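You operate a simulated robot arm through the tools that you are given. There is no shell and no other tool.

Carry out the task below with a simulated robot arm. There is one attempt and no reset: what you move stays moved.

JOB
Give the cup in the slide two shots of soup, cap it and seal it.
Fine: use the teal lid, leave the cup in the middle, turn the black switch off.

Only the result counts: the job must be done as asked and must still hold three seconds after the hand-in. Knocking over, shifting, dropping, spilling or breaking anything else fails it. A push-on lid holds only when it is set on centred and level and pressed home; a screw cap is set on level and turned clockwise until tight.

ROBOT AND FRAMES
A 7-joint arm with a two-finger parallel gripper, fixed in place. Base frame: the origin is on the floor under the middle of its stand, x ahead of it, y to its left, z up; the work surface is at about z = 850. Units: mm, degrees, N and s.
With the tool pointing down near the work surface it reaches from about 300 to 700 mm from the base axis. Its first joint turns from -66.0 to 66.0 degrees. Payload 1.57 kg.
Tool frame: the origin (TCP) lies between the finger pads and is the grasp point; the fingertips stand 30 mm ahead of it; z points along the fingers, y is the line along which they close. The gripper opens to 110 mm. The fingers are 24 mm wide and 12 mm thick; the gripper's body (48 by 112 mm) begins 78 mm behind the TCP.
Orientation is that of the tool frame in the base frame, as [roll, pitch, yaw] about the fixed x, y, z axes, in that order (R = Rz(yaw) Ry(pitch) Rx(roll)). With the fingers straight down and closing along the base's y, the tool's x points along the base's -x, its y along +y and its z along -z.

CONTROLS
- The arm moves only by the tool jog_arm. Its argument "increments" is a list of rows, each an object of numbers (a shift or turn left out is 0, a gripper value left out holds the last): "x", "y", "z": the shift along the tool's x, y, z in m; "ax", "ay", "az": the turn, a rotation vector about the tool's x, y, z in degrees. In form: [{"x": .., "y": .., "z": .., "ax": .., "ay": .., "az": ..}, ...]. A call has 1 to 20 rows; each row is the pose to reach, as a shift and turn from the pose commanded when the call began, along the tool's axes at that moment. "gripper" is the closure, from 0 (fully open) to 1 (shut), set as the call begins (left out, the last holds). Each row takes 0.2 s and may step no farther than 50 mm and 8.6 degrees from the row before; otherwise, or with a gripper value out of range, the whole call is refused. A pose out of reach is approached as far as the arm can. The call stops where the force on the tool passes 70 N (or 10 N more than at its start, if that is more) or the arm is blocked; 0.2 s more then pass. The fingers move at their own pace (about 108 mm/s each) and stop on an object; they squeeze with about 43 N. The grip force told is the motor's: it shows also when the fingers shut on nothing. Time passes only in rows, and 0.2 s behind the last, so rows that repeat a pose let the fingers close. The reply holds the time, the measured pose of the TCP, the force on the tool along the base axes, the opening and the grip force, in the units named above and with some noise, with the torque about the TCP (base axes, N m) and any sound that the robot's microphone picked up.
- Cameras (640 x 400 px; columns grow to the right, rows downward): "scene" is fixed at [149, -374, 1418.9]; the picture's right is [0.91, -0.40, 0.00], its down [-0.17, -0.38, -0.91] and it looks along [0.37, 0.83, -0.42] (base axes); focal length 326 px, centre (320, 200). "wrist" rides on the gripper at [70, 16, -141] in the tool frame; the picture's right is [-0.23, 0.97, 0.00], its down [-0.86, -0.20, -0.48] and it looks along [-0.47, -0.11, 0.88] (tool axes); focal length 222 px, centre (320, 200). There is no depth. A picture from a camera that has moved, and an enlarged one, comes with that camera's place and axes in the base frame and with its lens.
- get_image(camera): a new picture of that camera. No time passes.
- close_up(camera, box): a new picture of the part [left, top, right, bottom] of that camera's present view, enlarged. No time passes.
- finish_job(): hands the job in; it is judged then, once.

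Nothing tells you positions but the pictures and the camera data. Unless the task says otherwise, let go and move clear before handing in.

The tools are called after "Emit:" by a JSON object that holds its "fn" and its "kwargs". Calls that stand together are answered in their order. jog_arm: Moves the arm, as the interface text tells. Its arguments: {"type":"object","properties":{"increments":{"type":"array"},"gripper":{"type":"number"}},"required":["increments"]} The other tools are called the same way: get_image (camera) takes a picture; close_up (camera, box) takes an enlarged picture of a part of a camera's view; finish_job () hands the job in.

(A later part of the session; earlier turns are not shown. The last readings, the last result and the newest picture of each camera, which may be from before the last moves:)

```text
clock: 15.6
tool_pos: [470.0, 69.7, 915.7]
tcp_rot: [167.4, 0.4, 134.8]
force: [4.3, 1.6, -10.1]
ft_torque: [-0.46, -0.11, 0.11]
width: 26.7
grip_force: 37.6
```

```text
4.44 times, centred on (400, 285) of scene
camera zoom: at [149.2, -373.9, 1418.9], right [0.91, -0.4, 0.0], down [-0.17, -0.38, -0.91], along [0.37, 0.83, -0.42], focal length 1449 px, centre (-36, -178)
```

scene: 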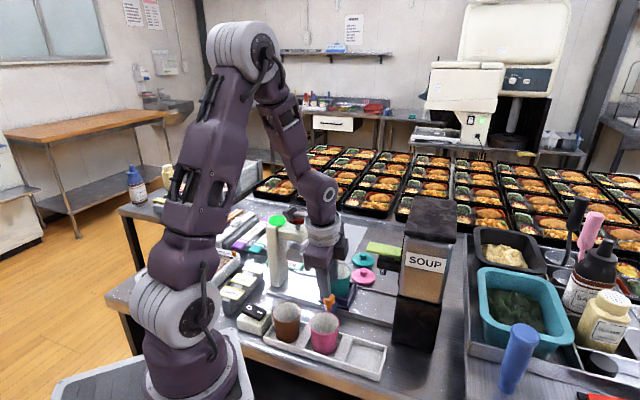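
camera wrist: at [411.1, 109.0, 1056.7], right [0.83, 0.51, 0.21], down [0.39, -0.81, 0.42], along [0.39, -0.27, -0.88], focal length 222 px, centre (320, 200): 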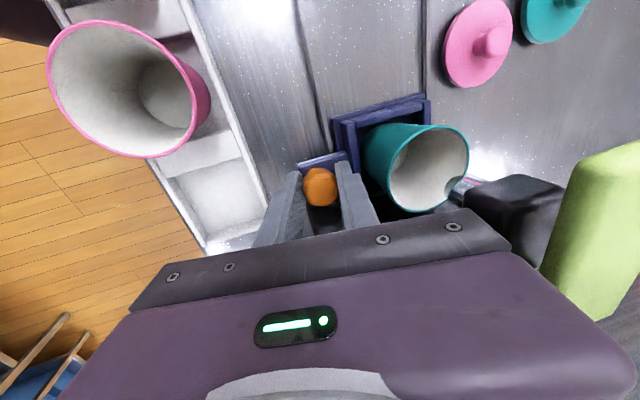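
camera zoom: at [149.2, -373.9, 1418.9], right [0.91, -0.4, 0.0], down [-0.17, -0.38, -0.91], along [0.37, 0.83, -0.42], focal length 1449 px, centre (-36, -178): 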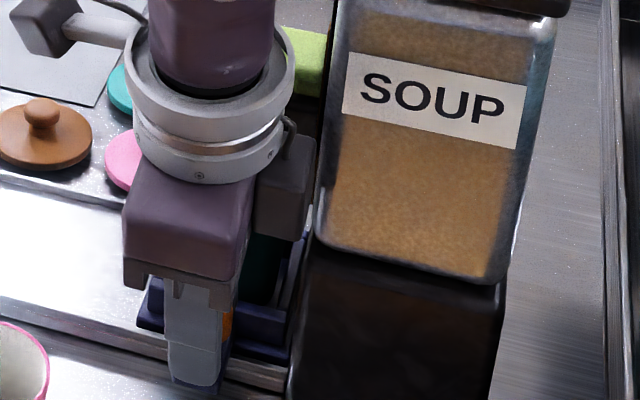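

The load is gone and the cup sits within about 3 mm of the nozzle axis. Now I'll open slightly and back out along the tool axis.

Emit:
{"fn": "jog_arm", "kwargs": {"increments": [{"z": 0.0}, {"z": 0.0}], "gripper": 0.655}}

Emit:
{"fn": "jog_arm", "kwargs": {"increments": [{"z": -0.01}, {"z": -0.03}, {"z": -0.06}, {"z": -0.1}, {"z": -0.14}, {"z": -0.18}, {"z": -0.22}, {"z": -0.22}], "gripper": 0.655}}

Emit:
{"fn": "get_image", "kwargs": {"camera": "wrist"}}

Emit:
{"fn": "get_image", "kwargs": {"camera": "scene"}}

Emit:
{"fn": "close_up", "kwargs": {"camera": "scene", "box": [340, 230, 440, 330]}}

```text
clock: 16.2
tool_pos: [470.0, 71.6, 916.9]
tcp_rot: [167.5, 0.3, 134.9]
force: [-0.5, -0.2, -0.8]
ft_torque: [0.01, 0.0, 0.05]
width: 38.0
grip_force: 0.0
```

```text
clock: 18.0
tool_pos: [435.8, 36.7, 1131.5]
tcp_rot: [167.5, 0.3, 134.8]
force: [0.0, 0.0, -1.3]
ft_torque: [0.01, -0.05, 0.0]
width: 37.9
grip_force: 0.0
```

```text
taken
camera wrist: at [375.3, 76.4, 1271.2], right [0.83, 0.51, 0.21], down [0.39, -0.82, 0.43], along [0.39, -0.27, -0.88], focal length 222 px, centre (320, 200)
```

wrist: 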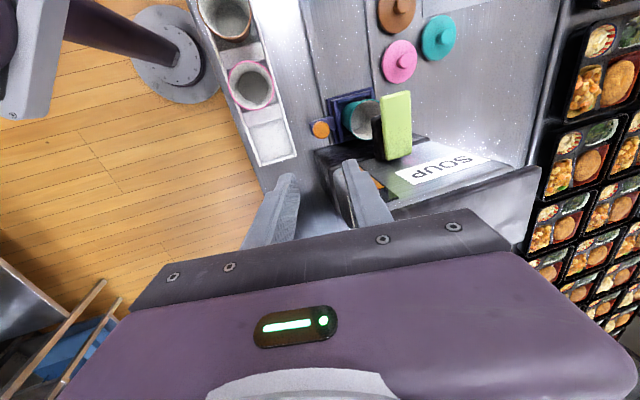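

```text
taken
```

scene: 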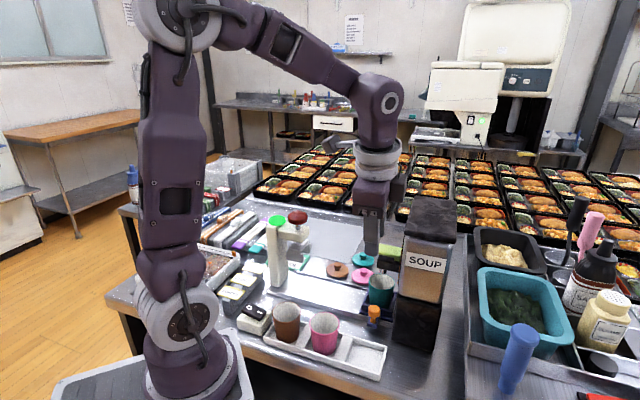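

```text
4.00 times, centred on (390, 280) of scene
camera zoom: at [149.0, -374.0, 1418.9], right [0.91, -0.4, 0.0], down [-0.17, -0.38, -0.91], along [0.37, 0.83, -0.42], focal length 1304 px, centre (40, -120)
```

zoom: 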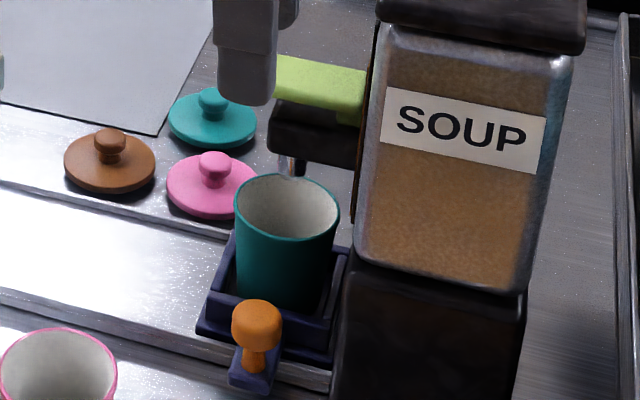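

The cup stands under the nozzle and the carriage is at the dispenser. Next I'll measure the lever from this pose.

Emit:
{"fn": "close_up", "kwargs": {"camera": "wrist", "box": [300, 80, 460, 190]}}

Emit:
{"fn": "close_up", "kwargs": {"camera": "scene", "box": [370, 230, 430, 290]}}

```text
3.64 times, centred on (380, 135) of wrist
camera zoom: at [375.3, 76.4, 1271.2], right [0.83, 0.51, 0.21], down [0.39, -0.82, 0.43], along [0.39, -0.27, -0.88], focal length 808 px, centre (102, 436)
```

zoom: 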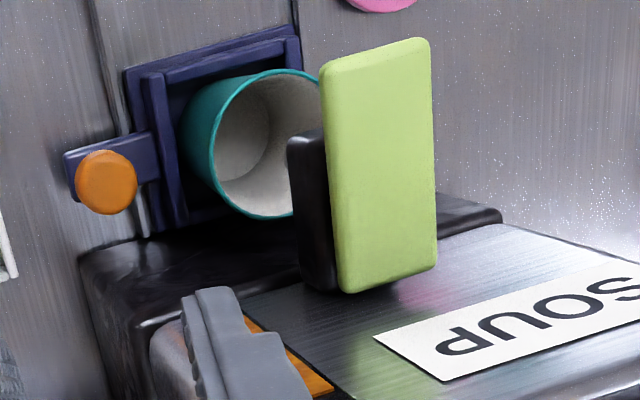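

```text
6.67 times, centred on (400, 260) of scene
camera zoom: at [149.0, -374.0, 1418.9], right [0.91, -0.4, 0.0], down [-0.17, -0.38, -0.91], along [0.37, 0.83, -0.42], focal length 2174 px, centre (-213, -200)
```

zoom: 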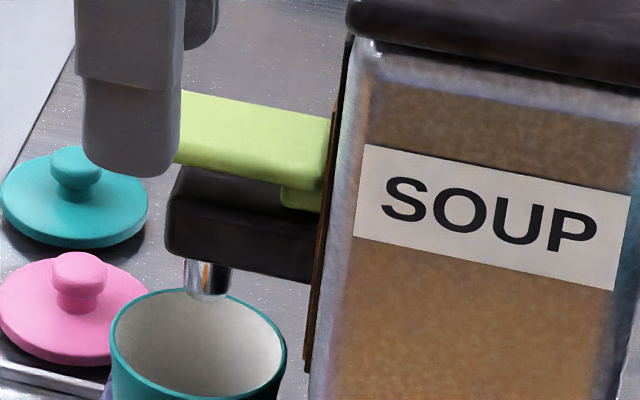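

The lever is at w 438–473, u 246–318, top near z 1020. I'll straighten up, close the fingers and move above its free end.

Emit:
{"fn": "jog_arm", "kwargs": {"increments": [{"x": 0.021, "ax": 4}, {"x": 0.042, "ax": 8}, {"x": 0.042, "ax": 12.5}, {"x": 0.042, "y": 0.04, "z": 0.0147, "ax": 12.5}, {"x": 0.042, "y": 0.08, "z": 0.0294, "ax": 12.5}, {"x": 0.03, "y": 0.1155, "z": 0.0425, "ax": 12.5}, {"x": 0.03, "y": 0.1155, "z": 0.0425, "ax": 12.5}, {"x": 0.03, "y": 0.1155, "z": 0.0425, "ax": 12.5}], "gripper": 1.0}}

Emit:
{"fn": "get_image", "kwargs": {"camera": "wrist"}}

Emit:
{"fn": "close_up", "kwargs": {"camera": "scene", "box": [320, 180, 440, 300]}}

```text
clock: 19.8
tool_pos: [501.0, 144.3, 1114.6]
tcp_rot: [-180.0, 0.3, 135.0]
force: [-0.4, -0.1, -0.5]
ft_torque: [0.0, -0.02, 0.01]
width: 0.0
grip_force: 21.0
```

```text
taken
camera wrist: at [463.6, 206.3, 1255.3], right [0.85, 0.53, 0.0], down [0.46, -0.74, 0.48], along [0.25, -0.41, -0.88], focal length 222 px, centre (320, 200)
```

wrist: 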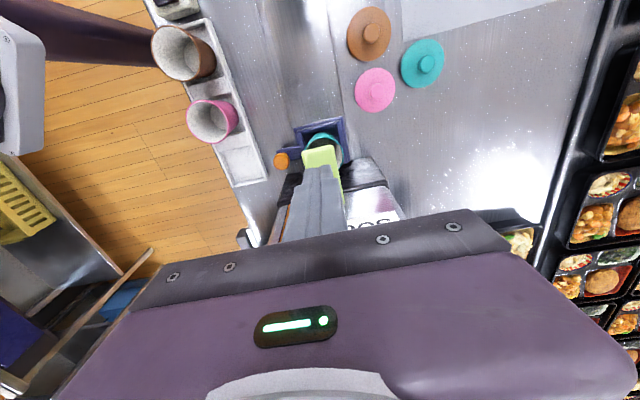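

```text
3.33 times, centred on (380, 240) of scene
camera zoom: at [149.0, -374.0, 1418.9], right [0.91, -0.4, 0.0], down [-0.17, -0.38, -0.91], along [0.37, 0.83, -0.42], focal length 1087 px, centre (120, 67)
```

zoom: 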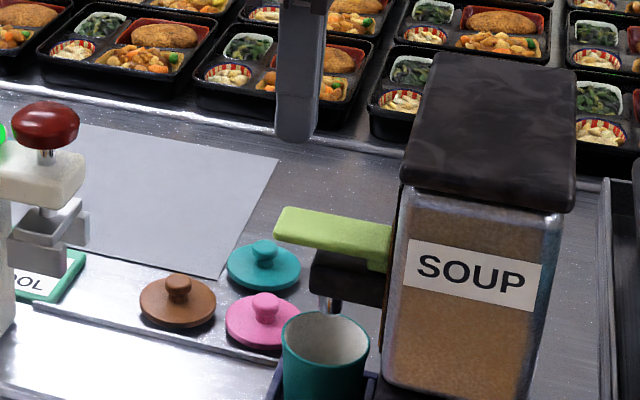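

I'm directly above the lever's free end. I'll lean the hand 8° away from the dispenser and come down to just above the lever.

Emit:
{"fn": "jog_arm", "kwargs": {"increments": [{"ay": -4, "z": 0.01}, {"ay": -8, "z": 0.02}, {"ay": -8, "z": 0.035}, {"ay": -8, "z": 0.045}, {"ay": -8, "z": 0.045}], "gripper": 1.0}}

Emit:
{"fn": "close_up", "kwargs": {"camera": "wrist", "box": [240, 100, 440, 240]}}

Emit:
{"fn": "close_up", "kwargs": {"camera": "scene", "box": [340, 200, 440, 290]}}

```text
clock: 21.0
tool_pos: [501.2, 144.5, 1070.0]
tcp_rot: [180.0, 8.2, 134.9]
force: [-0.7, 1.6, -0.4]
ft_torque: [0.0, 0.01, -0.04]
width: 0.2
grip_force: 21.5
```

```text
2.86 times, centred on (340, 170) of wrist
camera zoom: at [450.0, 219.3, 1198.7], right [0.85, 0.53, 0.03], down [0.41, -0.69, 0.6], along [0.34, -0.49, -0.8], focal length 635 px, centre (263, 286)
```

zoom: 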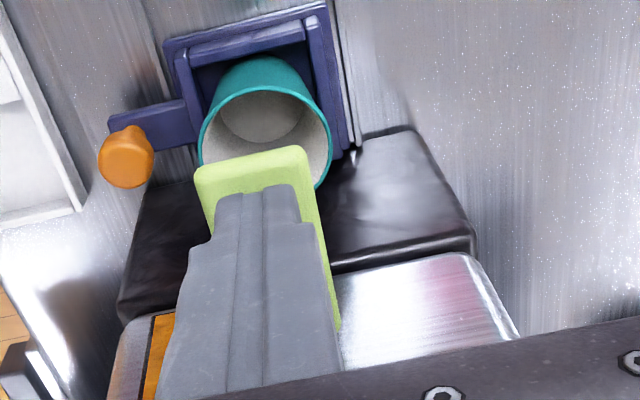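

```text
4.44 times, centred on (390, 245) of scene
camera zoom: at [149.0, -374.0, 1418.9], right [0.91, -0.4, 0.0], down [-0.17, -0.38, -0.91], along [0.37, 0.83, -0.42], focal length 1449 px, centre (9, 0)
```

zoom: 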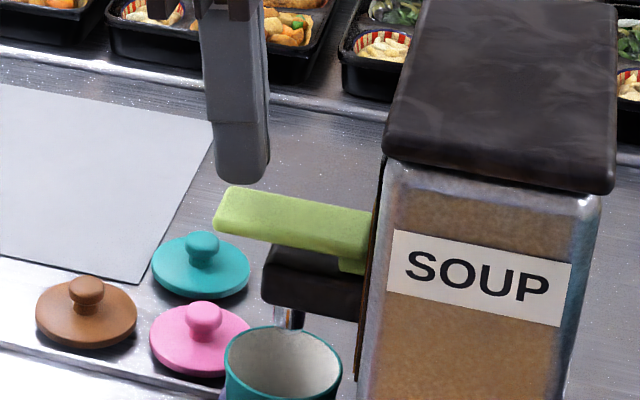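

The closed fingertips are centred over the lever tip, about 20 mm above it. I'll come down gradually and watch force and sound.

Emit:
{"fn": "jog_arm", "kwargs": {"increments": [{"x": 0.0007, "z": 0.005}, {"x": 0.0014, "z": 0.0099}, {"x": 0.0018, "z": 0.0129}, {"x": 0.0021, "z": 0.0149}, {"x": 0.0021, "z": 0.0149}], "gripper": 1.0}}

Emit:
{"fn": "close_up", "kwargs": {"camera": "scene", "box": [340, 200, 440, 290]}}

```text
clock: 22.2
tool_pos: [501.4, 145.2, 1054.9]
tcp_rot: [180.0, 8.2, 135.0]
force: [-0.9, -1.1, 0.3]
ft_torque: [-0.01, -0.02, -0.03]
width: 0.2
grip_force: 21.2
```

```text
4.44 times, centred on (390, 245) of scene
camera zoom: at [149.0, -374.0, 1418.9], right [0.91, -0.4, 0.0], down [-0.17, -0.38, -0.91], along [0.37, 0.83, -0.42], focal length 1449 px, centre (9, 0)
```

zoom: 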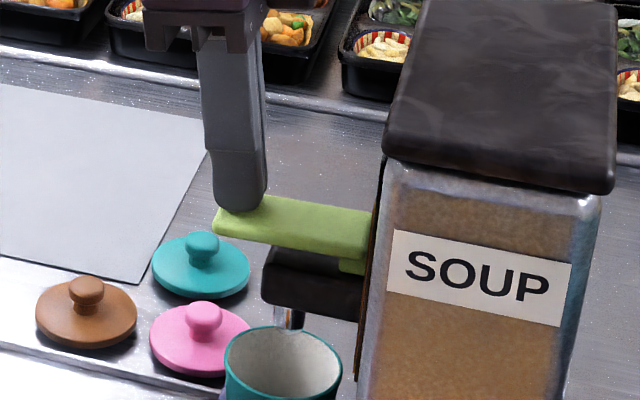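

The fingertips are just above the lever. I'll start the first press in small steps.

Emit:
{"fn": "jog_arm", "kwargs": {"increments": [{"x": 0.0003, "z": 0.002}, {"x": 0.0006, "z": 0.004}, {"x": 0.0008, "z": 0.006}, {"x": 0.0011, "z": 0.008}, {"x": 0.0011, "z": 0.008}], "gripper": 1.0}}

Emit:
{"fn": "close_up", "kwargs": {"camera": "scene", "box": [340, 200, 440, 290]}}

```text
clock: 23.4
tool_pos: [501.3, 144.3, 1045.5]
tcp_rot: [180.0, 8.2, 134.9]
force: [-0.5, -0.3, 0.2]
ft_torque: [0.0, 0.03, 0.0]
width: 0.2
grip_force: 21.1
```

```text
4.44 times, centred on (390, 245) of scene
camera zoom: at [149.0, -374.0, 1419.0], right [0.91, -0.4, 0.0], down [-0.17, -0.38, -0.91], along [0.37, 0.83, -0.42], focal length 1449 px, centre (9, 0)
```

zoom: 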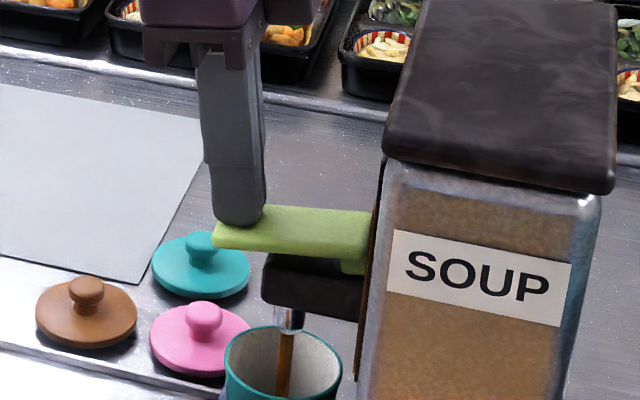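

Soup has started flowing from this light press. I'll release the lever right away and see how much came out.

Emit:
{"fn": "jog_arm", "kwargs": {"increments": [{"x": -0.0014, "z": -0.01}, {"x": -0.0028, "z": -0.02}, {"x": -0.0028, "z": -0.02}], "gripper": 1.0}}

Emit:
{"fn": "close_up", "kwargs": {"camera": "scene", "box": [340, 200, 440, 290]}}

Emit:
{"fn": "close_up", "kwargs": {"camera": "scene", "box": [360, 250, 420, 310]}}

Emit:
{"fn": "close_up", "kwargs": {"camera": "wrist", "box": [240, 100, 440, 240]}}

```text
clock: 24.2
tool_pos: [500.5, 143.6, 1067.5]
tcp_rot: [-180.0, 8.1, 134.9]
force: [-0.2, 0.2, 0.4]
ft_torque: [0.0, 0.0, 0.02]
width: 0.0
grip_force: 21.3
```

```text
4.44 times, centred on (390, 245) of scene
camera zoom: at [149.0, -374.0, 1418.9], right [0.91, -0.4, 0.0], down [-0.17, -0.38, -0.91], along [0.37, 0.83, -0.42], focal length 1449 px, centre (9, 0)
```

zoom: 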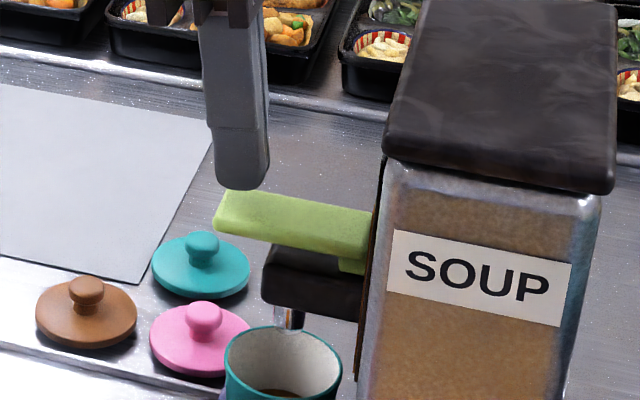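

```text
6.67 times, centred on (390, 280) of scene
camera zoom: at [149.0, -374.0, 1418.9], right [0.91, -0.4, 0.0], down [-0.17, -0.38, -0.91], along [0.37, 0.83, -0.42], focal length 2174 px, centre (-147, -333)
```

zoom: 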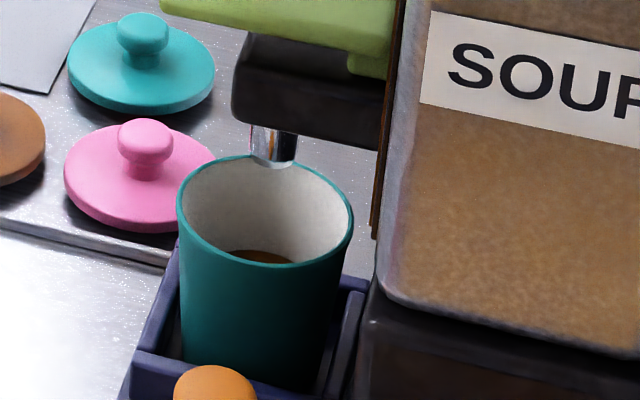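

```text
2.86 times, centred on (340, 170) of wrist
camera zoom: at [449.8, 218.9, 1195.5], right [0.85, 0.53, 0.03], down [0.41, -0.69, 0.6], along [0.34, -0.49, -0.8], focal length 635 px, centre (263, 286)
```

zoom: 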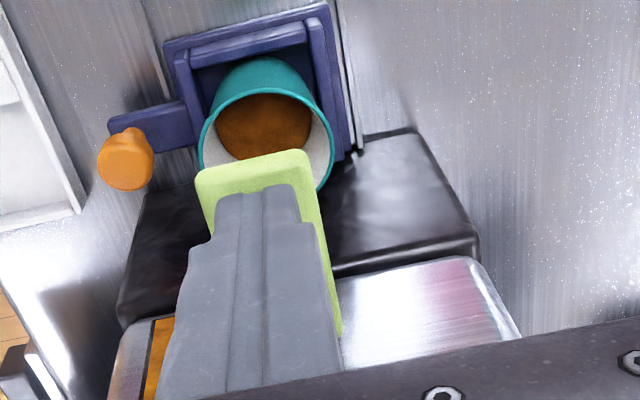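

The lever has sprung back, the stream has stopped, and there's soup in the bottom of the cup. I'll let a second pass to confirm the level is stable before the second shot.

Emit:
{"fn": "jog_arm", "kwargs": {"increments": [{"z": 0}, {"z": 0}, {"z": 0}, {"z": 0}], "gripper": 1.0}}

Emit:
{"fn": "close_up", "kwargs": {"camera": "wrist", "box": [290, 110, 370, 170]}}

Emit:
{"fn": "close_up", "kwargs": {"camera": "scene", "box": [370, 260, 410, 310]}}

```text
clock: 25.2
tool_pos: [501.4, 144.8, 1066.9]
tcp_rot: [180.0, 8.2, 134.8]
force: [-0.2, 0.2, 0.2]
ft_torque: [0.01, 0.05, -0.02]
width: 0.2
grip_force: 21.1
```

```text
6.67 times, centred on (330, 140) of wrist
camera zoom: at [449.8, 219.0, 1195.4], right [0.85, 0.53, 0.03], down [0.41, -0.69, 0.6], along [0.34, -0.49, -0.8], focal length 1481 px, centre (253, 600)
```

zoom: 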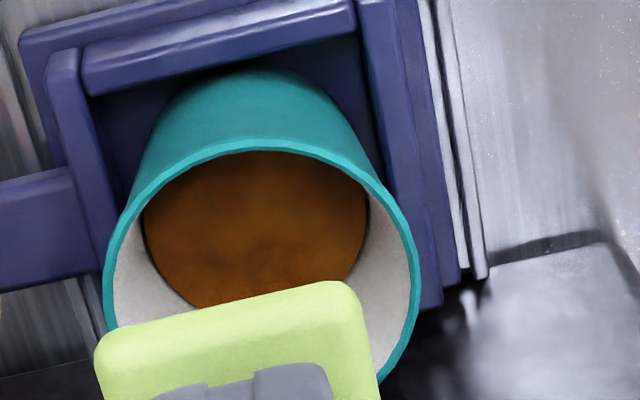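

```text
8.00 times, centred on (390, 285) of scene
camera zoom: at [149.0, -374.0, 1418.9], right [0.91, -0.4, 0.0], down [-0.17, -0.38, -0.91], along [0.37, 0.83, -0.42], focal length 2609 px, centre (-240, -480)
```

zoom: 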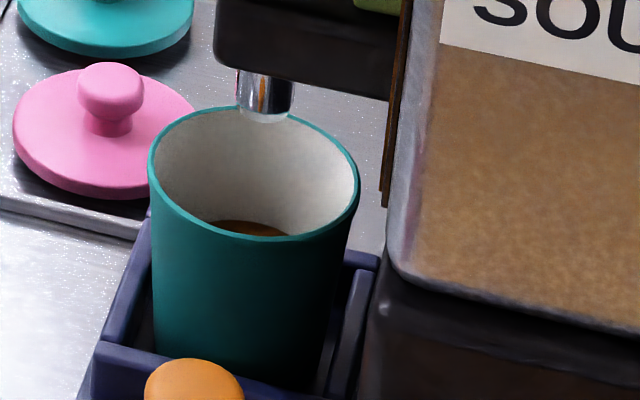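

The level is stable with the soup about 20 mm deep. Second press now, with the same stroke and timing as the first.

Emit:
{"fn": "jog_arm", "kwargs": {"increments": [{"x": 0.0008, "z": 0.006}, {"x": 0.0017, "z": 0.012}, {"x": 0.002, "z": 0.014}, {"x": 0.0022, "z": 0.016}, {"x": 0.0025, "z": 0.018}, {"x": 0.0028, "z": 0.02}, {"x": 0.0028, "z": 0.02}], "gripper": 1.0}}

Emit:
{"fn": "close_up", "kwargs": {"camera": "scene", "box": [340, 200, 440, 290]}}

```text
clock: 26.8
tool_pos: [502.2, 144.6, 1045.4]
tcp_rot: [-180.0, 8.2, 134.9]
force: [-0.8, -0.1, 0.8]
ft_torque: [0.0, 0.07, -0.01]
width: 0.0
grip_force: 21.3
```

```text
4.44 times, centred on (390, 245) of scene
camera zoom: at [149.0, -374.0, 1418.9], right [0.91, -0.4, 0.0], down [-0.17, -0.38, -0.91], along [0.37, 0.83, -0.42], focal length 1449 px, centre (9, 0)
```

zoom: 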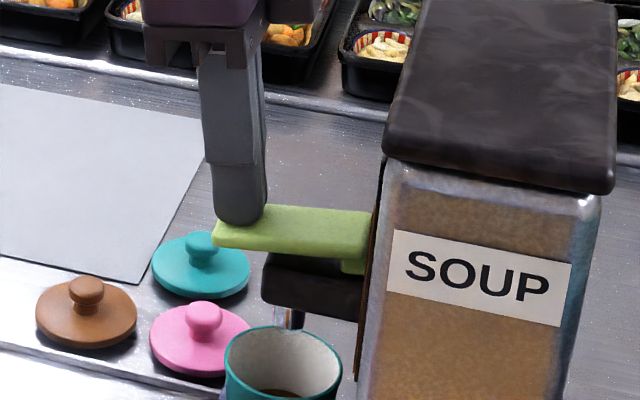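

Emit:
{"fn": "close_up", "kwargs": {"camera": "wrist", "box": [290, 110, 370, 170]}}

Emit:
{"fn": "close_up", "kwargs": {"camera": "scene", "box": [370, 260, 410, 310]}}

Emit:
{"fn": "close_up", "kwargs": {"camera": "scene", "box": [370, 230, 420, 270]}}

```text
6.67 times, centred on (330, 140) of wrist
camera zoom: at [450.3, 219.1, 1175.4], right [0.85, 0.53, 0.03], down [0.41, -0.69, 0.6], along [0.34, -0.49, -0.8], focal length 1481 px, centre (253, 600)
```

zoom: 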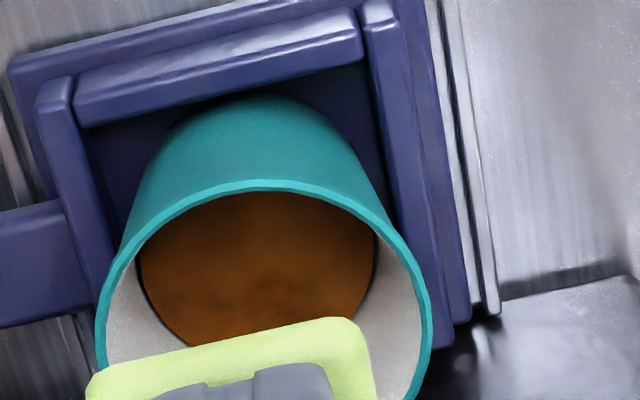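

```text
8.00 times, centred on (390, 285) of scene
camera zoom: at [149.0, -374.0, 1418.9], right [0.91, -0.4, 0.0], down [-0.17, -0.38, -0.91], along [0.37, 0.83, -0.42], focal length 2609 px, centre (-240, -480)
```

zoom: 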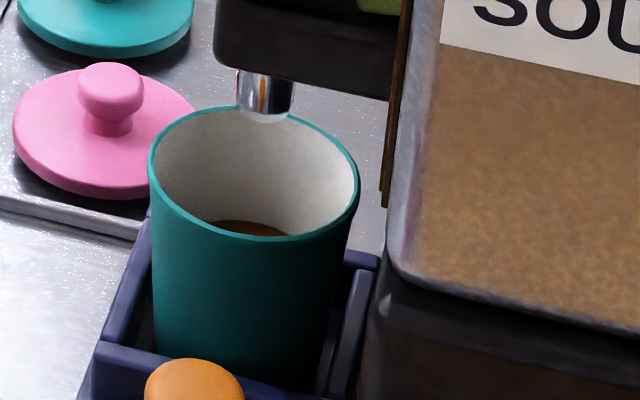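

```text
10.00 times, centred on (395, 250) of scene
camera zoom: at [149.0, -374.0, 1418.9], right [0.91, -0.4, 0.0], down [-0.17, -0.38, -0.91], along [0.37, 0.83, -0.42], focal length 3261 px, centre (-430, -300)
```

zoom: 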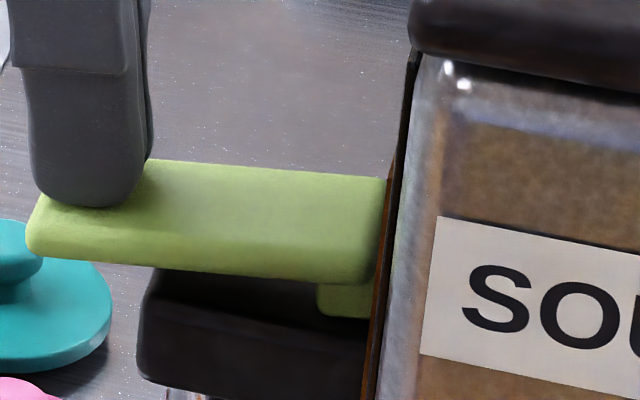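

The soup level hasn't changed, so this press hasn't quite triggered the second shot. I'll press 1.5 mm deeper and look.

Emit:
{"fn": "jog_arm", "kwargs": {"increments": [{"x": 0.0001, "z": 0.0008}, {"x": 0.0002, "z": 0.0015}], "gripper": 1.0}}

Emit:
{"fn": "close_up", "kwargs": {"camera": "scene", "box": [340, 220, 440, 310]}}

Emit:
{"fn": "close_up", "kwargs": {"camera": "scene", "box": [370, 260, 410, 310]}}

```text
clock: 27.4
tool_pos: [500.9, 144.5, 1045.4]
tcp_rot: [-180.0, 8.2, 134.9]
force: [-1.0, -0.1, 2.4]
ft_torque: [-0.03, 0.02, -0.04]
width: 0.0
grip_force: 20.8
```

```text
4.44 times, centred on (390, 265) of scene
camera zoom: at [149.0, -374.0, 1418.9], right [0.91, -0.4, 0.0], down [-0.17, -0.38, -0.91], along [0.37, 0.83, -0.42], focal length 1449 px, centre (9, -89)
```

zoom: 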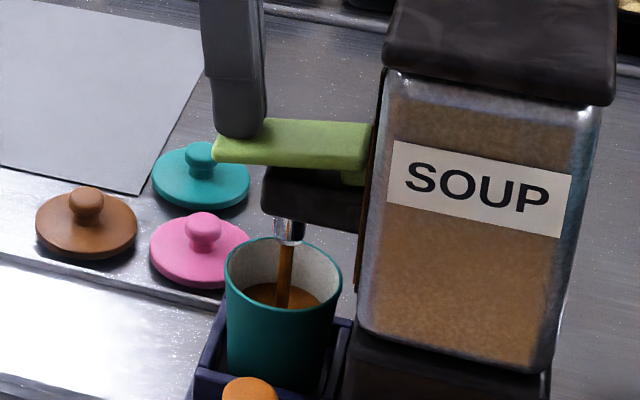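

```text
8.00 times, centred on (390, 285) of scene
camera zoom: at [149.0, -374.0, 1418.9], right [0.91, -0.4, 0.0], down [-0.17, -0.38, -0.91], along [0.37, 0.83, -0.42], focal length 2609 px, centre (-240, -480)
```

zoom: 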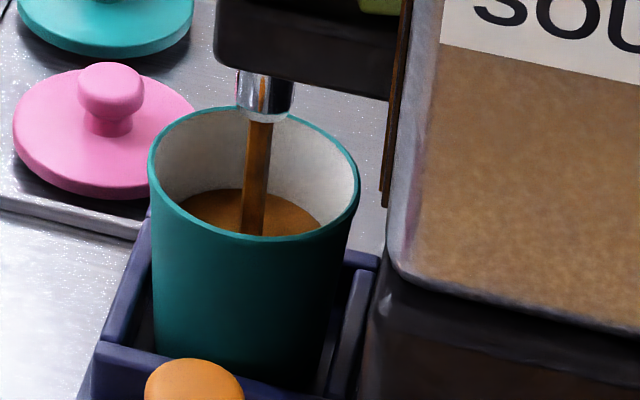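

The second shot is flowing and the level has risen. I'll release and lift well clear of the lever.

Emit:
{"fn": "jog_arm", "kwargs": {"increments": [{"x": -0.0014, "z": -0.01}, {"x": -0.0028, "z": -0.02}, {"x": -0.007, "z": -0.05}, {"x": -0.0125, "z": -0.09}, {"x": -0.0125, "z": -0.09}], "gripper": 1.0}}

Emit:
{"fn": "close_up", "kwargs": {"camera": "scene", "box": [340, 220, 440, 310]}}

Emit:
{"fn": "close_up", "kwargs": {"camera": "scene", "box": [370, 260, 410, 310]}}

Emit:
{"fn": "get_image", "kwargs": {"camera": "wrist"}}

```text
clock: 28.6
tool_pos: [501.1, 144.1, 1137.6]
tcp_rot: [-180.0, 8.3, 134.9]
force: [-0.3, -0.6, 0.0]
ft_torque: [0.03, -0.01, -0.01]
width: 0.1
grip_force: 22.0
```

```text
4.44 times, centred on (390, 265) of scene
camera zoom: at [149.0, -374.0, 1418.9], right [0.91, -0.4, 0.0], down [-0.17, -0.38, -0.91], along [0.37, 0.83, -0.42], focal length 1449 px, centre (9, -89)
```

zoom: 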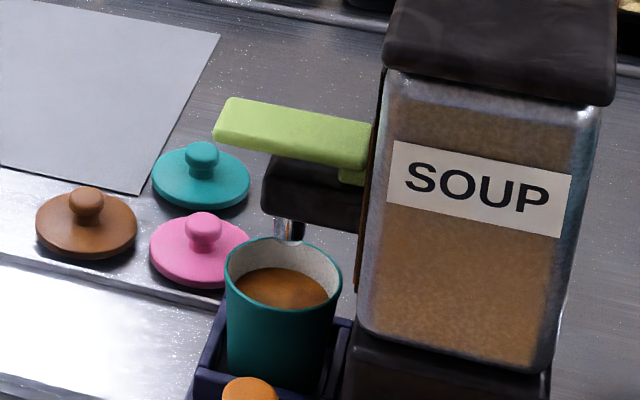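

```text
8.00 times, centred on (390, 285) of scene
camera zoom: at [149.0, -374.0, 1418.9], right [0.91, -0.4, 0.0], down [-0.17, -0.38, -0.91], along [0.37, 0.83, -0.42], focal length 2609 px, centre (-240, -480)
```

zoom: 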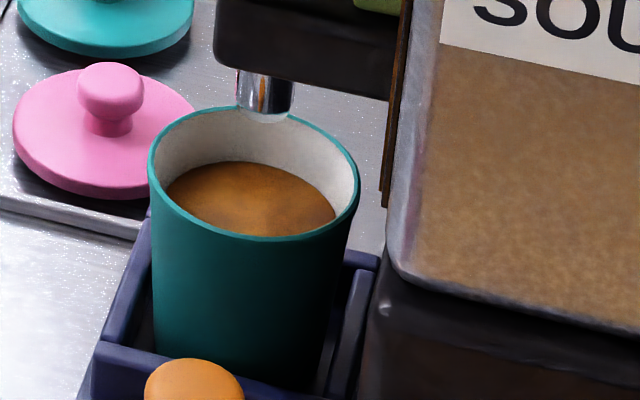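

```text
taken
camera wrist: at [449.9, 218.8, 1265.7], right [0.85, 0.53, 0.03], down [0.41, -0.69, 0.6], along [0.34, -0.49, -0.8], focal length 222 px, centre (320, 200)
```

wrist: 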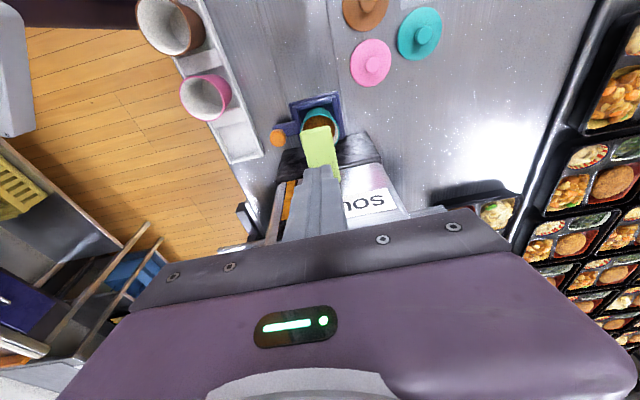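

Two shots are in the cup, with about 20 mm of headroom and no spill. Now I'll return to the knob to bring the carriage back: first straighten and move aside, then re-tilt.

Emit:
{"fn": "jog_arm", "kwargs": {"increments": [{"y": -0.04, "ay": 4.1}, {"y": -0.08, "ay": 8.2}, {"y": -0.122, "ay": 8.2}, {"y": -0.122, "ay": 8.2}], "gripper": 0.655}}

Emit:
{"fn": "jog_arm", "kwargs": {"increments": [{"x": -0.01, "z": 0.003, "ax": -6.25}, {"x": -0.02, "z": 0.005, "ax": -12.5}, {"x": -0.0271, "y": 0.0004, "z": 0.0073, "ax": -12.5}, {"x": -0.0271, "y": 0.0004, "z": 0.0073, "ax": -12.5}, {"x": -0.0271, "y": 0.0004, "z": 0.0073, "ax": -12.5}], "gripper": 0.655}}

Emit:
{"fn": "get_image", "kwargs": {"camera": "wrist"}}

Emit:
{"fn": "get_image", "kwargs": {"camera": "scene"}}

```text
clock: 29.6
tool_pos: [411.6, 58.1, 1135.1]
tcp_rot: [-180.0, 0.0, 135.0]
force: [0.1, 0.3, -0.1]
ft_torque: [0.01, 0.04, 0.0]
width: 37.8
grip_force: 0.1
```

```text
clock: 30.8
tool_pos: [433.8, 39.7, 1127.3]
tcp_rot: [167.4, -0.1, 134.9]
force: [-0.1, 0.0, -0.1]
ft_torque: [-0.01, 0.02, 0.02]
width: 38.0
grip_force: 0.2
```

```text
taken
camera wrist: at [375.5, 78.8, 1268.9], right [0.83, 0.51, 0.21], down [0.39, -0.82, 0.42], along [0.39, -0.27, -0.88], focal length 222 px, centre (320, 200)
```

wrist: 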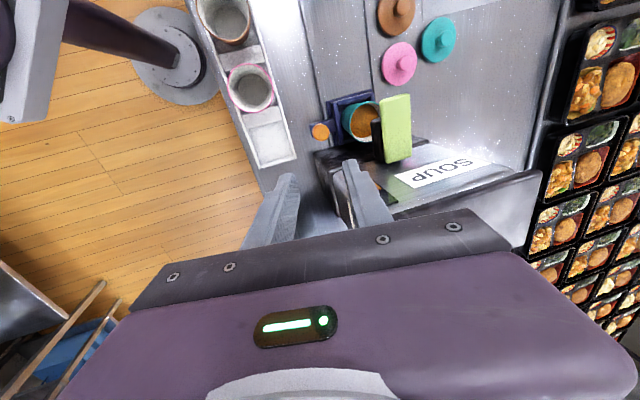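

```text
taken
```

scene: 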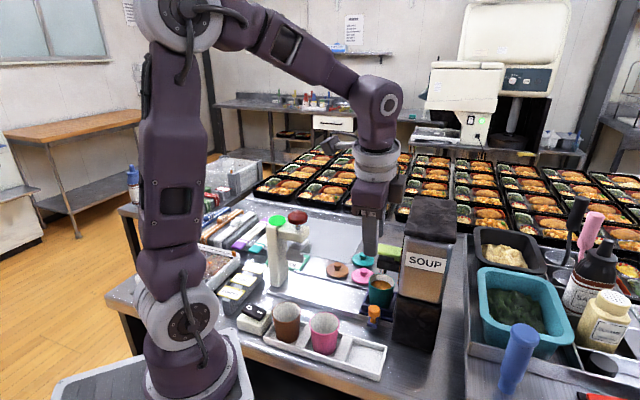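

Back at the approach line for the knob, 3 mm short of its centre so the hand block stays clear of the dispenser. I'll advance along the tool axis and check before the final bit.

Emit:
{"fn": "jog_arm", "kwargs": {"increments": [{"z": 0.04}, {"z": 0.08}, {"z": 0.12}, {"z": 0.15}, {"z": 0.17}, {"z": 0.18}, {"z": 0.18}], "gripper": 0.655}}

Emit:
{"fn": "close_up", "kwargs": {"camera": "wrist", "box": [240, 110, 440, 235]}}

Emit:
{"fn": "close_up", "kwargs": {"camera": "scene", "box": [330, 220, 450, 330]}}

```text
clock: 32.4
tool_pos: [463.3, 68.6, 950.5]
tcp_rot: [167.5, 0.0, 134.9]
force: [0.8, 0.6, 0.0]
ft_torque: [0.0, 0.0, 0.02]
width: 38.1
grip_force: 0.1
```

```text
3.20 times, centred on (340, 172) of wrist
camera zoom: at [402.9, 105.9, 1091.9], right [0.83, 0.51, 0.21], down [0.39, -0.82, 0.42], along [0.39, -0.27, -0.88], focal length 711 px, centre (256, 288)
```

zoom: 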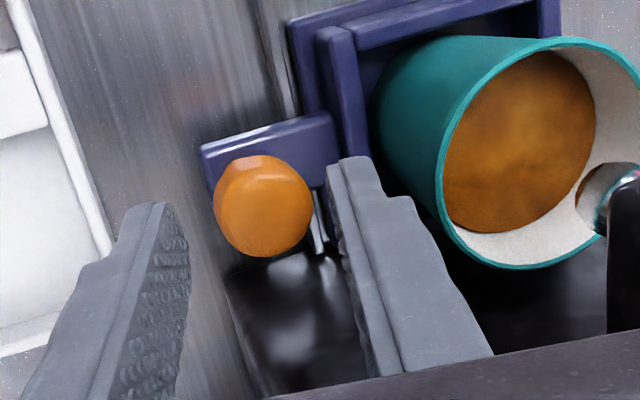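

```text
3.64 times, centred on (390, 275) of scene
camera zoom: at [149.0, -374.0, 1418.9], right [0.91, -0.4, 0.0], down [-0.17, -0.38, -0.91], along [0.37, 0.83, -0.42], focal length 1186 px, centre (66, -73)
```

zoom: 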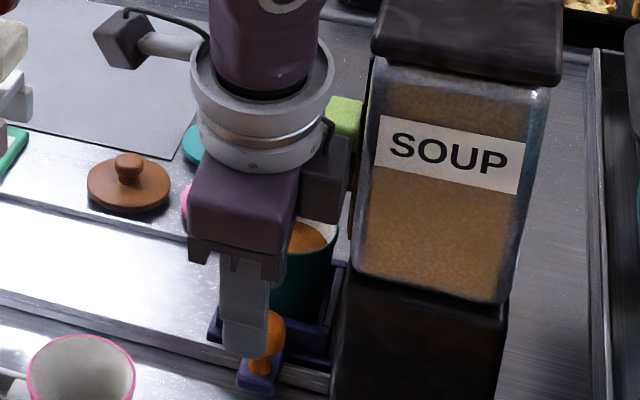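

Alignment is good. Last 36 mm, then close.

Emit:
{"fn": "jog_arm", "kwargs": {"increments": [{"z": 0.008}, {"z": 0.016}, {"z": 0.024}, {"z": 0.03}, {"z": 0.036}, {"z": 0.036}], "gripper": 0.655}}

Emit:
{"fn": "jog_arm", "kwargs": {"increments": [{"z": 0.0}, {"z": 0.0}, {"z": 0.0}], "gripper": 1.0}}

Emit:
{"fn": "close_up", "kwargs": {"camera": "wrist", "box": [240, 110, 440, 235]}}

```text
clock: 33.8
tool_pos: [468.4, 73.4, 918.0]
tcp_rot: [167.5, 0.0, 135.0]
force: [-0.4, -0.4, 0.4]
ft_torque: [0.02, 0.01, -0.02]
width: 38.0
grip_force: 0.1
```

```text
clock: 34.6
tool_pos: [467.0, 73.5, 918.8]
tcp_rot: [167.4, 0.0, 134.9]
force: [-0.5, 0.0, -1.7]
ft_torque: [-0.17, 0.11, -0.03]
width: 26.5
grip_force: 37.5
```

```text
3.20 times, centred on (340, 172) of wrist
camera zoom: at [408.1, 111.7, 1058.6], right [0.83, 0.51, 0.21], down [0.39, -0.82, 0.42], along [0.39, -0.27, -0.88], focal length 711 px, centre (256, 288)
```

zoom: 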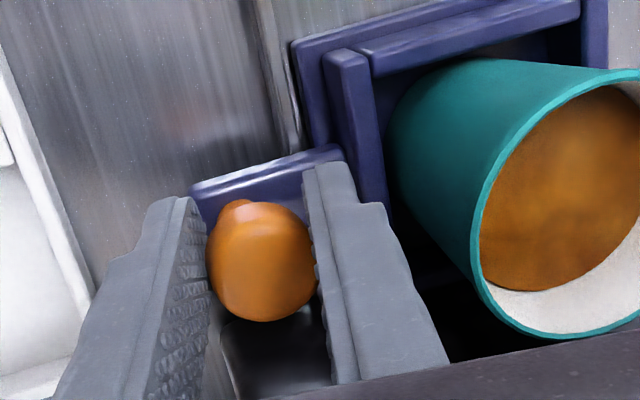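

Gripped again. The carriage travelled 103 mm, so I'll bring it back gently in two halves.

Emit:
{"fn": "jog_arm", "kwargs": {"increments": [{"x": 0.002}, {"x": 0.006}, {"x": 0.011}, {"x": 0.017}, {"x": 0.024}, {"x": 0.031}, {"x": 0.038}, {"x": 0.044}, {"x": 0.049}, {"x": 0.052}, {"x": 0.052}], "gripper": 1.0}}

Emit:
{"fn": "get_image", "kwargs": {"camera": "wrist"}}

```text
clock: 37.0
tool_pos: [429.9, 109.9, 917.2]
tcp_rot: [167.5, -0.1, 134.9]
force: [5.6, 5.9, 3.6]
ft_torque: [-0.14, 0.05, -0.01]
width: 26.6
grip_force: 37.5
```

```text
taken
camera wrist: at [371.3, 148.8, 1057.4], right [0.83, 0.51, 0.21], down [0.39, -0.82, 0.42], along [0.39, -0.27, -0.88], focal length 222 px, centre (320, 200)
```

wrist: 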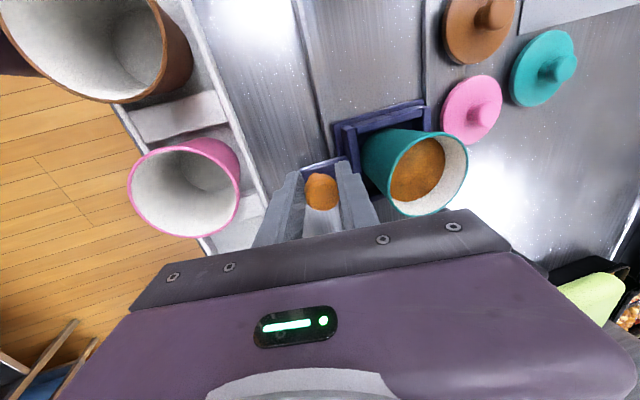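

Forces are low and the cup is riding along. I'll move the remaining 51 mm to the start position.

Emit:
{"fn": "jog_arm", "kwargs": {"increments": [{"x": 0.002}, {"x": 0.006}, {"x": 0.011}, {"x": 0.017}, {"x": 0.024}, {"x": 0.031}, {"x": 0.038}, {"x": 0.044}, {"x": 0.048}, {"x": 0.051}, {"x": 0.051}], "gripper": 1.0}}

Emit:
{"fn": "get_image", "kwargs": {"camera": "wrist"}}

Emit:
{"fn": "close_up", "kwargs": {"camera": "scene", "box": [260, 220, 420, 320]}}

```text
clock: 39.4
tool_pos: [393.7, 146.5, 917.0]
tcp_rot: [167.4, 0.0, 135.0]
force: [-1.4, 0.8, 3.3]
ft_torque: [0.06, 0.44, 0.05]
width: 26.4
grip_force: 37.3
```

```text
taken
camera wrist: at [334.7, 185.2, 1057.3], right [0.83, 0.51, 0.21], down [0.39, -0.82, 0.42], along [0.39, -0.27, -0.88], focal length 222 px, centre (320, 200)
```

wrist: 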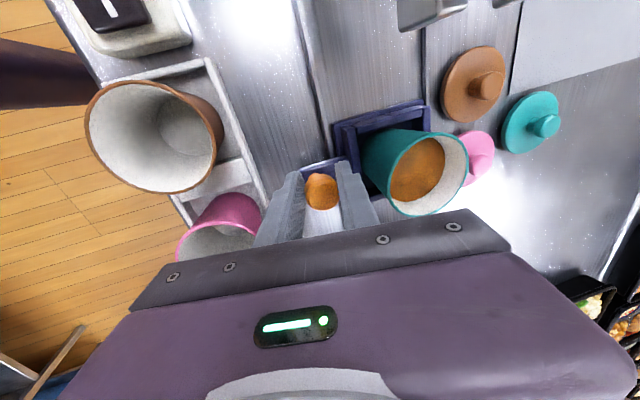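

```text
4.00 times, centred on (340, 270) of scene
camera zoom: at [149.0, -374.0, 1418.9], right [0.91, -0.4, 0.0], down [-0.17, -0.38, -0.91], along [0.37, 0.83, -0.42], focal length 1304 px, centre (240, -80)
```

zoom: 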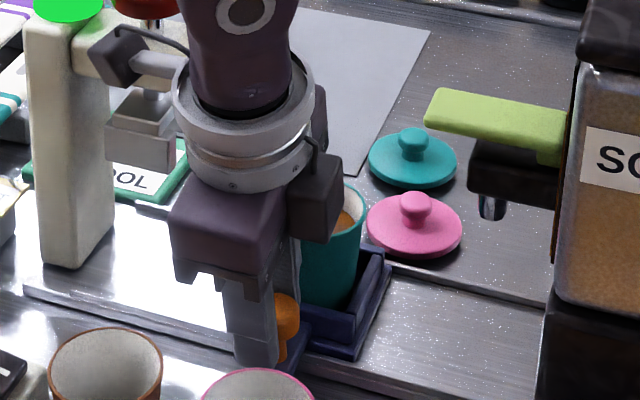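

The carriage is back at the middle. I'll open, back out along the tool axis, and confirm the cup position.

Emit:
{"fn": "jog_arm", "kwargs": {"increments": [{"z": 0.0}, {"z": 0.0}], "gripper": 0.655}}

Emit:
{"fn": "jog_arm", "kwargs": {"increments": [{"z": -0.01}, {"z": -0.03}, {"z": -0.06}, {"z": -0.1}, {"z": -0.14}, {"z": -0.18}, {"z": -0.22}, {"z": -0.22}], "gripper": 0.655}}

Emit:
{"fn": "jog_arm", "kwargs": {"increments": [{"ax": 6.25}, {"ax": 12.5}, {"ax": 12.5}, {"ax": 12.5}], "gripper": 0.655}}

Emit:
{"fn": "get_image", "kwargs": {"camera": "wrist"}}

Emit:
{"fn": "close_up", "kwargs": {"camera": "scene", "box": [310, 230, 420, 320]}}

Emit:
{"fn": "close_up", "kwargs": {"camera": "wrist", "box": [320, 70, 500, 180]}}

```text
clock: 40.0
tool_pos: [393.1, 146.0, 916.0]
tcp_rot: [167.6, -0.1, 134.9]
force: [0.5, -0.2, 0.2]
ft_torque: [-0.01, 0.0, -0.04]
width: 37.7
grip_force: 0.1
```

```text
clock: 41.8
tool_pos: [359.6, 112.8, 1133.5]
tcp_rot: [167.5, 0.0, 134.9]
force: [-0.2, 0.2, 0.2]
ft_torque: [0.0, 0.0, 0.01]
width: 38.2
grip_force: 0.0
```

```text
clock: 42.8
tool_pos: [359.0, 112.5, 1132.2]
tcp_rot: [180.0, 0.0, 135.0]
force: [-0.1, 0.0, -0.4]
ft_torque: [-0.02, 0.02, -0.01]
width: 38.2
grip_force: 0.0
```

```text
taken
camera wrist: at [322.8, 173.5, 1272.6], right [0.85, 0.53, 0.0], down [0.46, -0.75, 0.48], along [0.25, -0.41, -0.88], focal length 222 px, centre (320, 200)
```

wrist: 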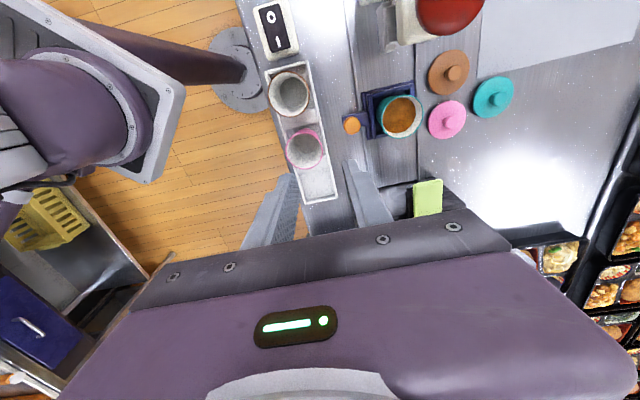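

```text
4.44 times, centred on (365, 275) of scene
camera zoom: at [149.0, -374.0, 1418.9], right [0.91, -0.4, 0.0], down [-0.17, -0.38, -0.91], along [0.37, 0.83, -0.42], focal length 1449 px, centre (120, -133)
```

zoom: 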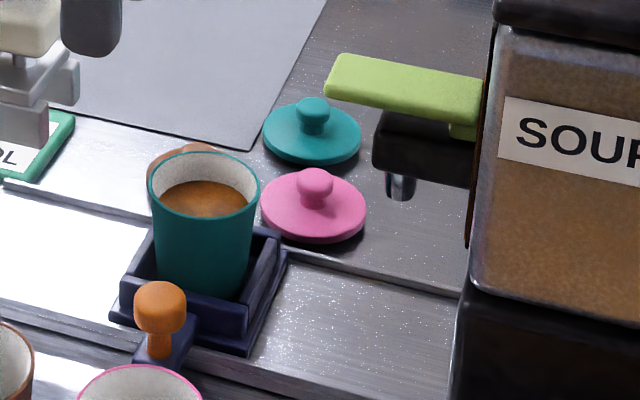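

```text
3.56 times, centred on (410, 125) of wrist
camera zoom: at [322.8, 173.5, 1272.6], right [0.85, 0.53, 0.0], down [0.46, -0.75, 0.48], along [0.25, -0.41, -0.88], focal length 790 px, centre (0, 467)
```

zoom: 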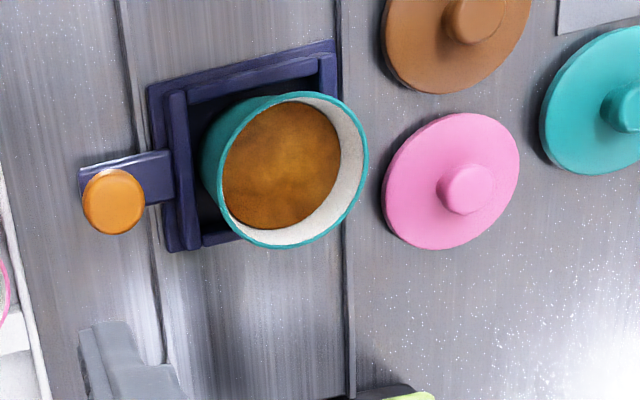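

The carriage matches the start picture exactly and the soup is level. Now I'll move above the teal lid at about (588,305).

Emit:
{"fn": "jog_arm", "kwargs": {"increments": [{"x": -0.003, "y": 0.037}, {"x": -0.006, "y": 0.074}, {"x": -0.01, "y": 0.112}, {"x": -0.013, "y": 0.149, "z": 0.01}, {"x": -0.016, "y": 0.186, "z": 0.02}, {"x": -0.019, "y": 0.223, "z": 0.03}, {"x": -0.022, "y": 0.26, "z": 0.04}, {"x": -0.0258, "y": 0.298, "z": 0.04}, {"x": -0.0258, "y": 0.298, "z": 0.04}, {"x": -0.0258, "y": 0.298, "z": 0.04}], "gripper": 0.58}}

Emit:
{"fn": "get_image", "kwargs": {"camera": "wrist"}}

Emit:
{"fn": "close_up", "kwargs": {"camera": "wrist", "box": [240, 70, 400, 200]}}

Emit:
{"fn": "get_image", "kwargs": {"camera": "scene"}}

```text
clock: 45.0
tool_pos: [576.0, 290.5, 1090.1]
tcp_rot: [-179.9, 0.0, 134.8]
force: [0.4, -0.1, -0.2]
ft_torque: [0.02, 0.02, 0.02]
width: 46.4
grip_force: 0.0
out of reach, approached as far as the arm can: row 8, 9, 10
```

```text
taken
camera wrist: at [538.4, 351.9, 1230.5], right [0.85, 0.53, 0.0], down [0.46, -0.75, 0.48], along [0.25, -0.41, -0.88], focal length 222 px, centre (320, 200)
```

wrist: 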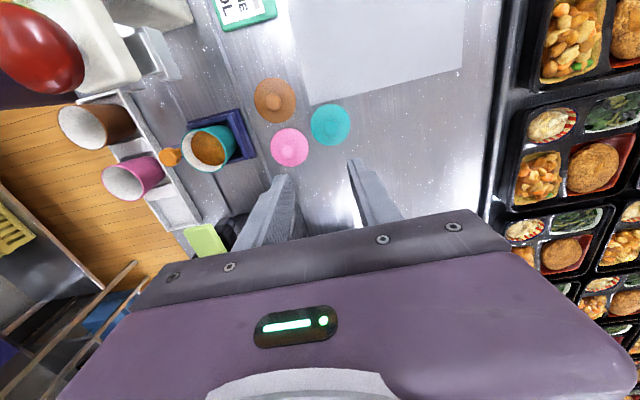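

```text
3.08 times, centred on (320, 135) of wrist
camera zoom: at [538.4, 351.9, 1230.5], right [0.85, 0.53, 0.0], down [0.46, -0.75, 0.48], along [0.25, -0.41, -0.88], focal length 684 px, centre (320, 400)
```

zoom: 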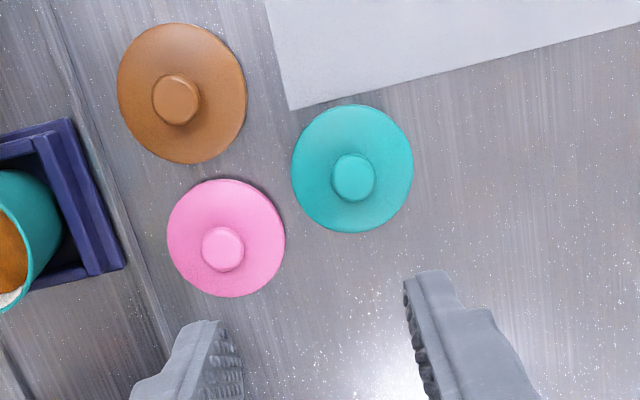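

```text
taken
```

scene: 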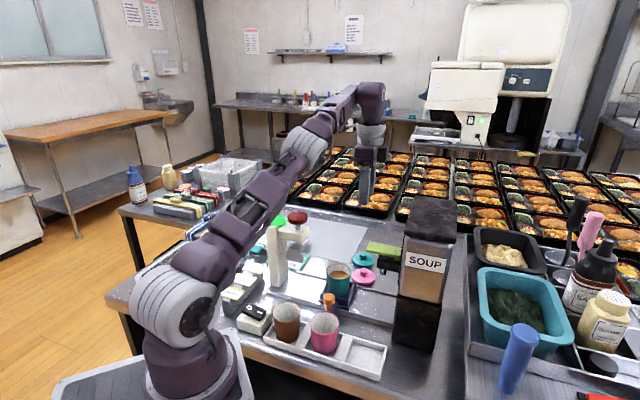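

The arm can't reach that far at this height but should lower down. The lid is at about (587,305.5). I'll descend to z 1000 and check where I end up.

Emit:
{"fn": "jog_arm", "kwargs": {"increments": [{"z": 0.03}, {"z": 0.06}, {"z": 0.09}, {"z": 0.09}, {"z": 0.09}], "gripper": 0.58}}

Emit:
{"fn": "get_image", "kwargs": {"camera": "wrist"}}

Emit:
{"fn": "close_up", "kwargs": {"camera": "wrist", "box": [240, 100, 400, 220]}}

```text
clock: 46.2
tool_pos: [575.8, 292.9, 1002.1]
tcp_rot: [180.0, 0.0, 134.9]
force: [-0.3, 0.3, -0.9]
ft_torque: [-0.02, 0.0, -0.01]
width: 46.3
grip_force: 0.1
```

```text
taken
camera wrist: at [538.1, 353.0, 1142.3], right [0.85, 0.53, 0.0], down [0.46, -0.75, 0.48], along [0.25, -0.41, -0.88], focal length 222 px, centre (320, 200)
```

wrist: 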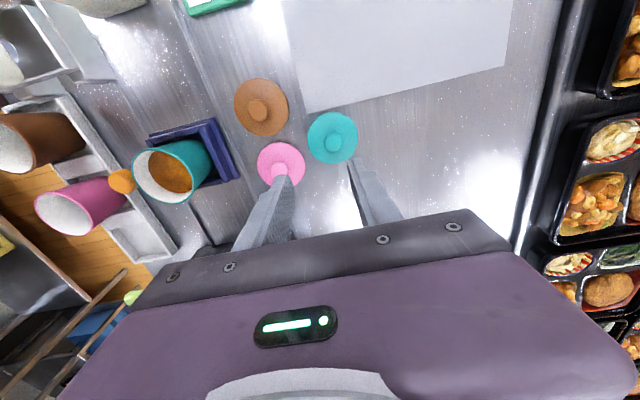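

```text
3.33 times, centred on (320, 160) of wrist
camera zoom: at [538.1, 353.0, 1142.3], right [0.85, 0.53, 0.0], down [0.46, -0.75, 0.48], along [0.25, -0.41, -0.88], focal length 740 px, centre (320, 333)
```

zoom: 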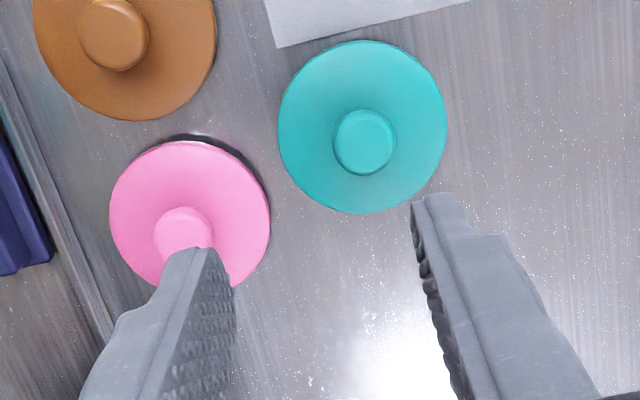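

The teal lid is centred at about (586,305.4) with the knob about 22 mm wide, its top near z 878. I'll align over it and go down to TCP z 925.

Emit:
{"fn": "jog_arm", "kwargs": {"increments": [{"x": 0.001, "y": 0.006, "z": 0.02}, {"x": 0.002, "y": 0.012, "z": 0.04}, {"x": 0.0024, "y": 0.0162, "z": 0.06}, {"x": 0.0024, "y": 0.0162, "z": 0.076}, {"x": 0.0024, "y": 0.0162, "z": 0.076}, {"x": 0.0024, "y": 0.0162, "z": 0.076}], "gripper": 0.62}}

Emit:
{"fn": "close_up", "kwargs": {"camera": "wrist", "box": [240, 110, 400, 230]}}

Emit:
{"fn": "close_up", "kwargs": {"camera": "scene", "box": [320, 220, 410, 300]}}

```text
clock: 47.6
tool_pos: [585.6, 303.3, 924.5]
tcp_rot: [-179.9, 0.1, 134.9]
force: [0.5, -0.4, -0.4]
ft_torque: [0.02, -0.01, 0.0]
width: 41.7
grip_force: 0.0
```

```text
3.33 times, centred on (320, 170) of wrist
camera zoom: at [548.3, 364.8, 1065.4], right [0.85, 0.53, 0.0], down [0.46, -0.75, 0.48], along [0.25, -0.41, -0.88], focal length 740 px, centre (320, 300)
```

zoom: 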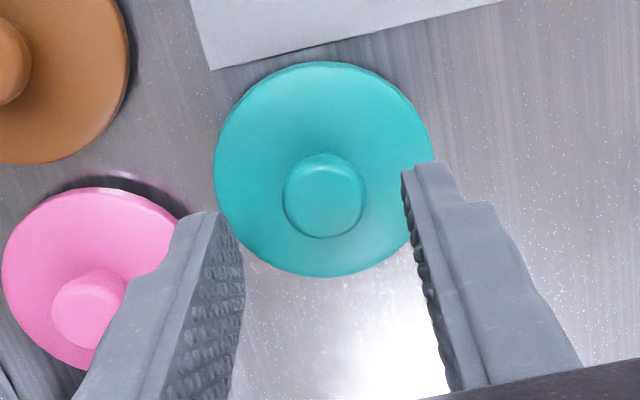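

```text
5.00 times, centred on (365, 260) of scene
camera zoom: at [149.0, -374.0, 1418.9], right [0.91, -0.4, 0.0], down [-0.17, -0.38, -0.91], along [0.37, 0.83, -0.42], focal length 1630 px, centre (95, -100)
```

zoom: 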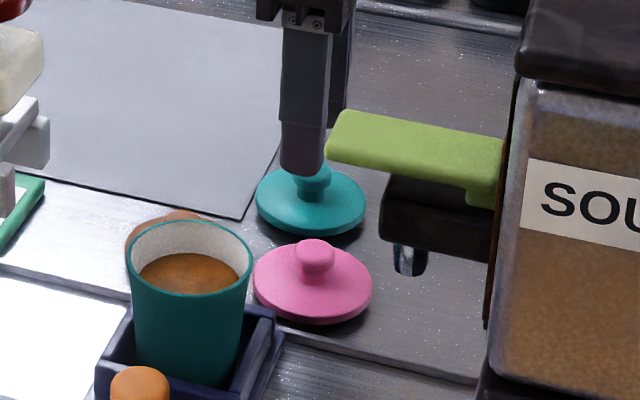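

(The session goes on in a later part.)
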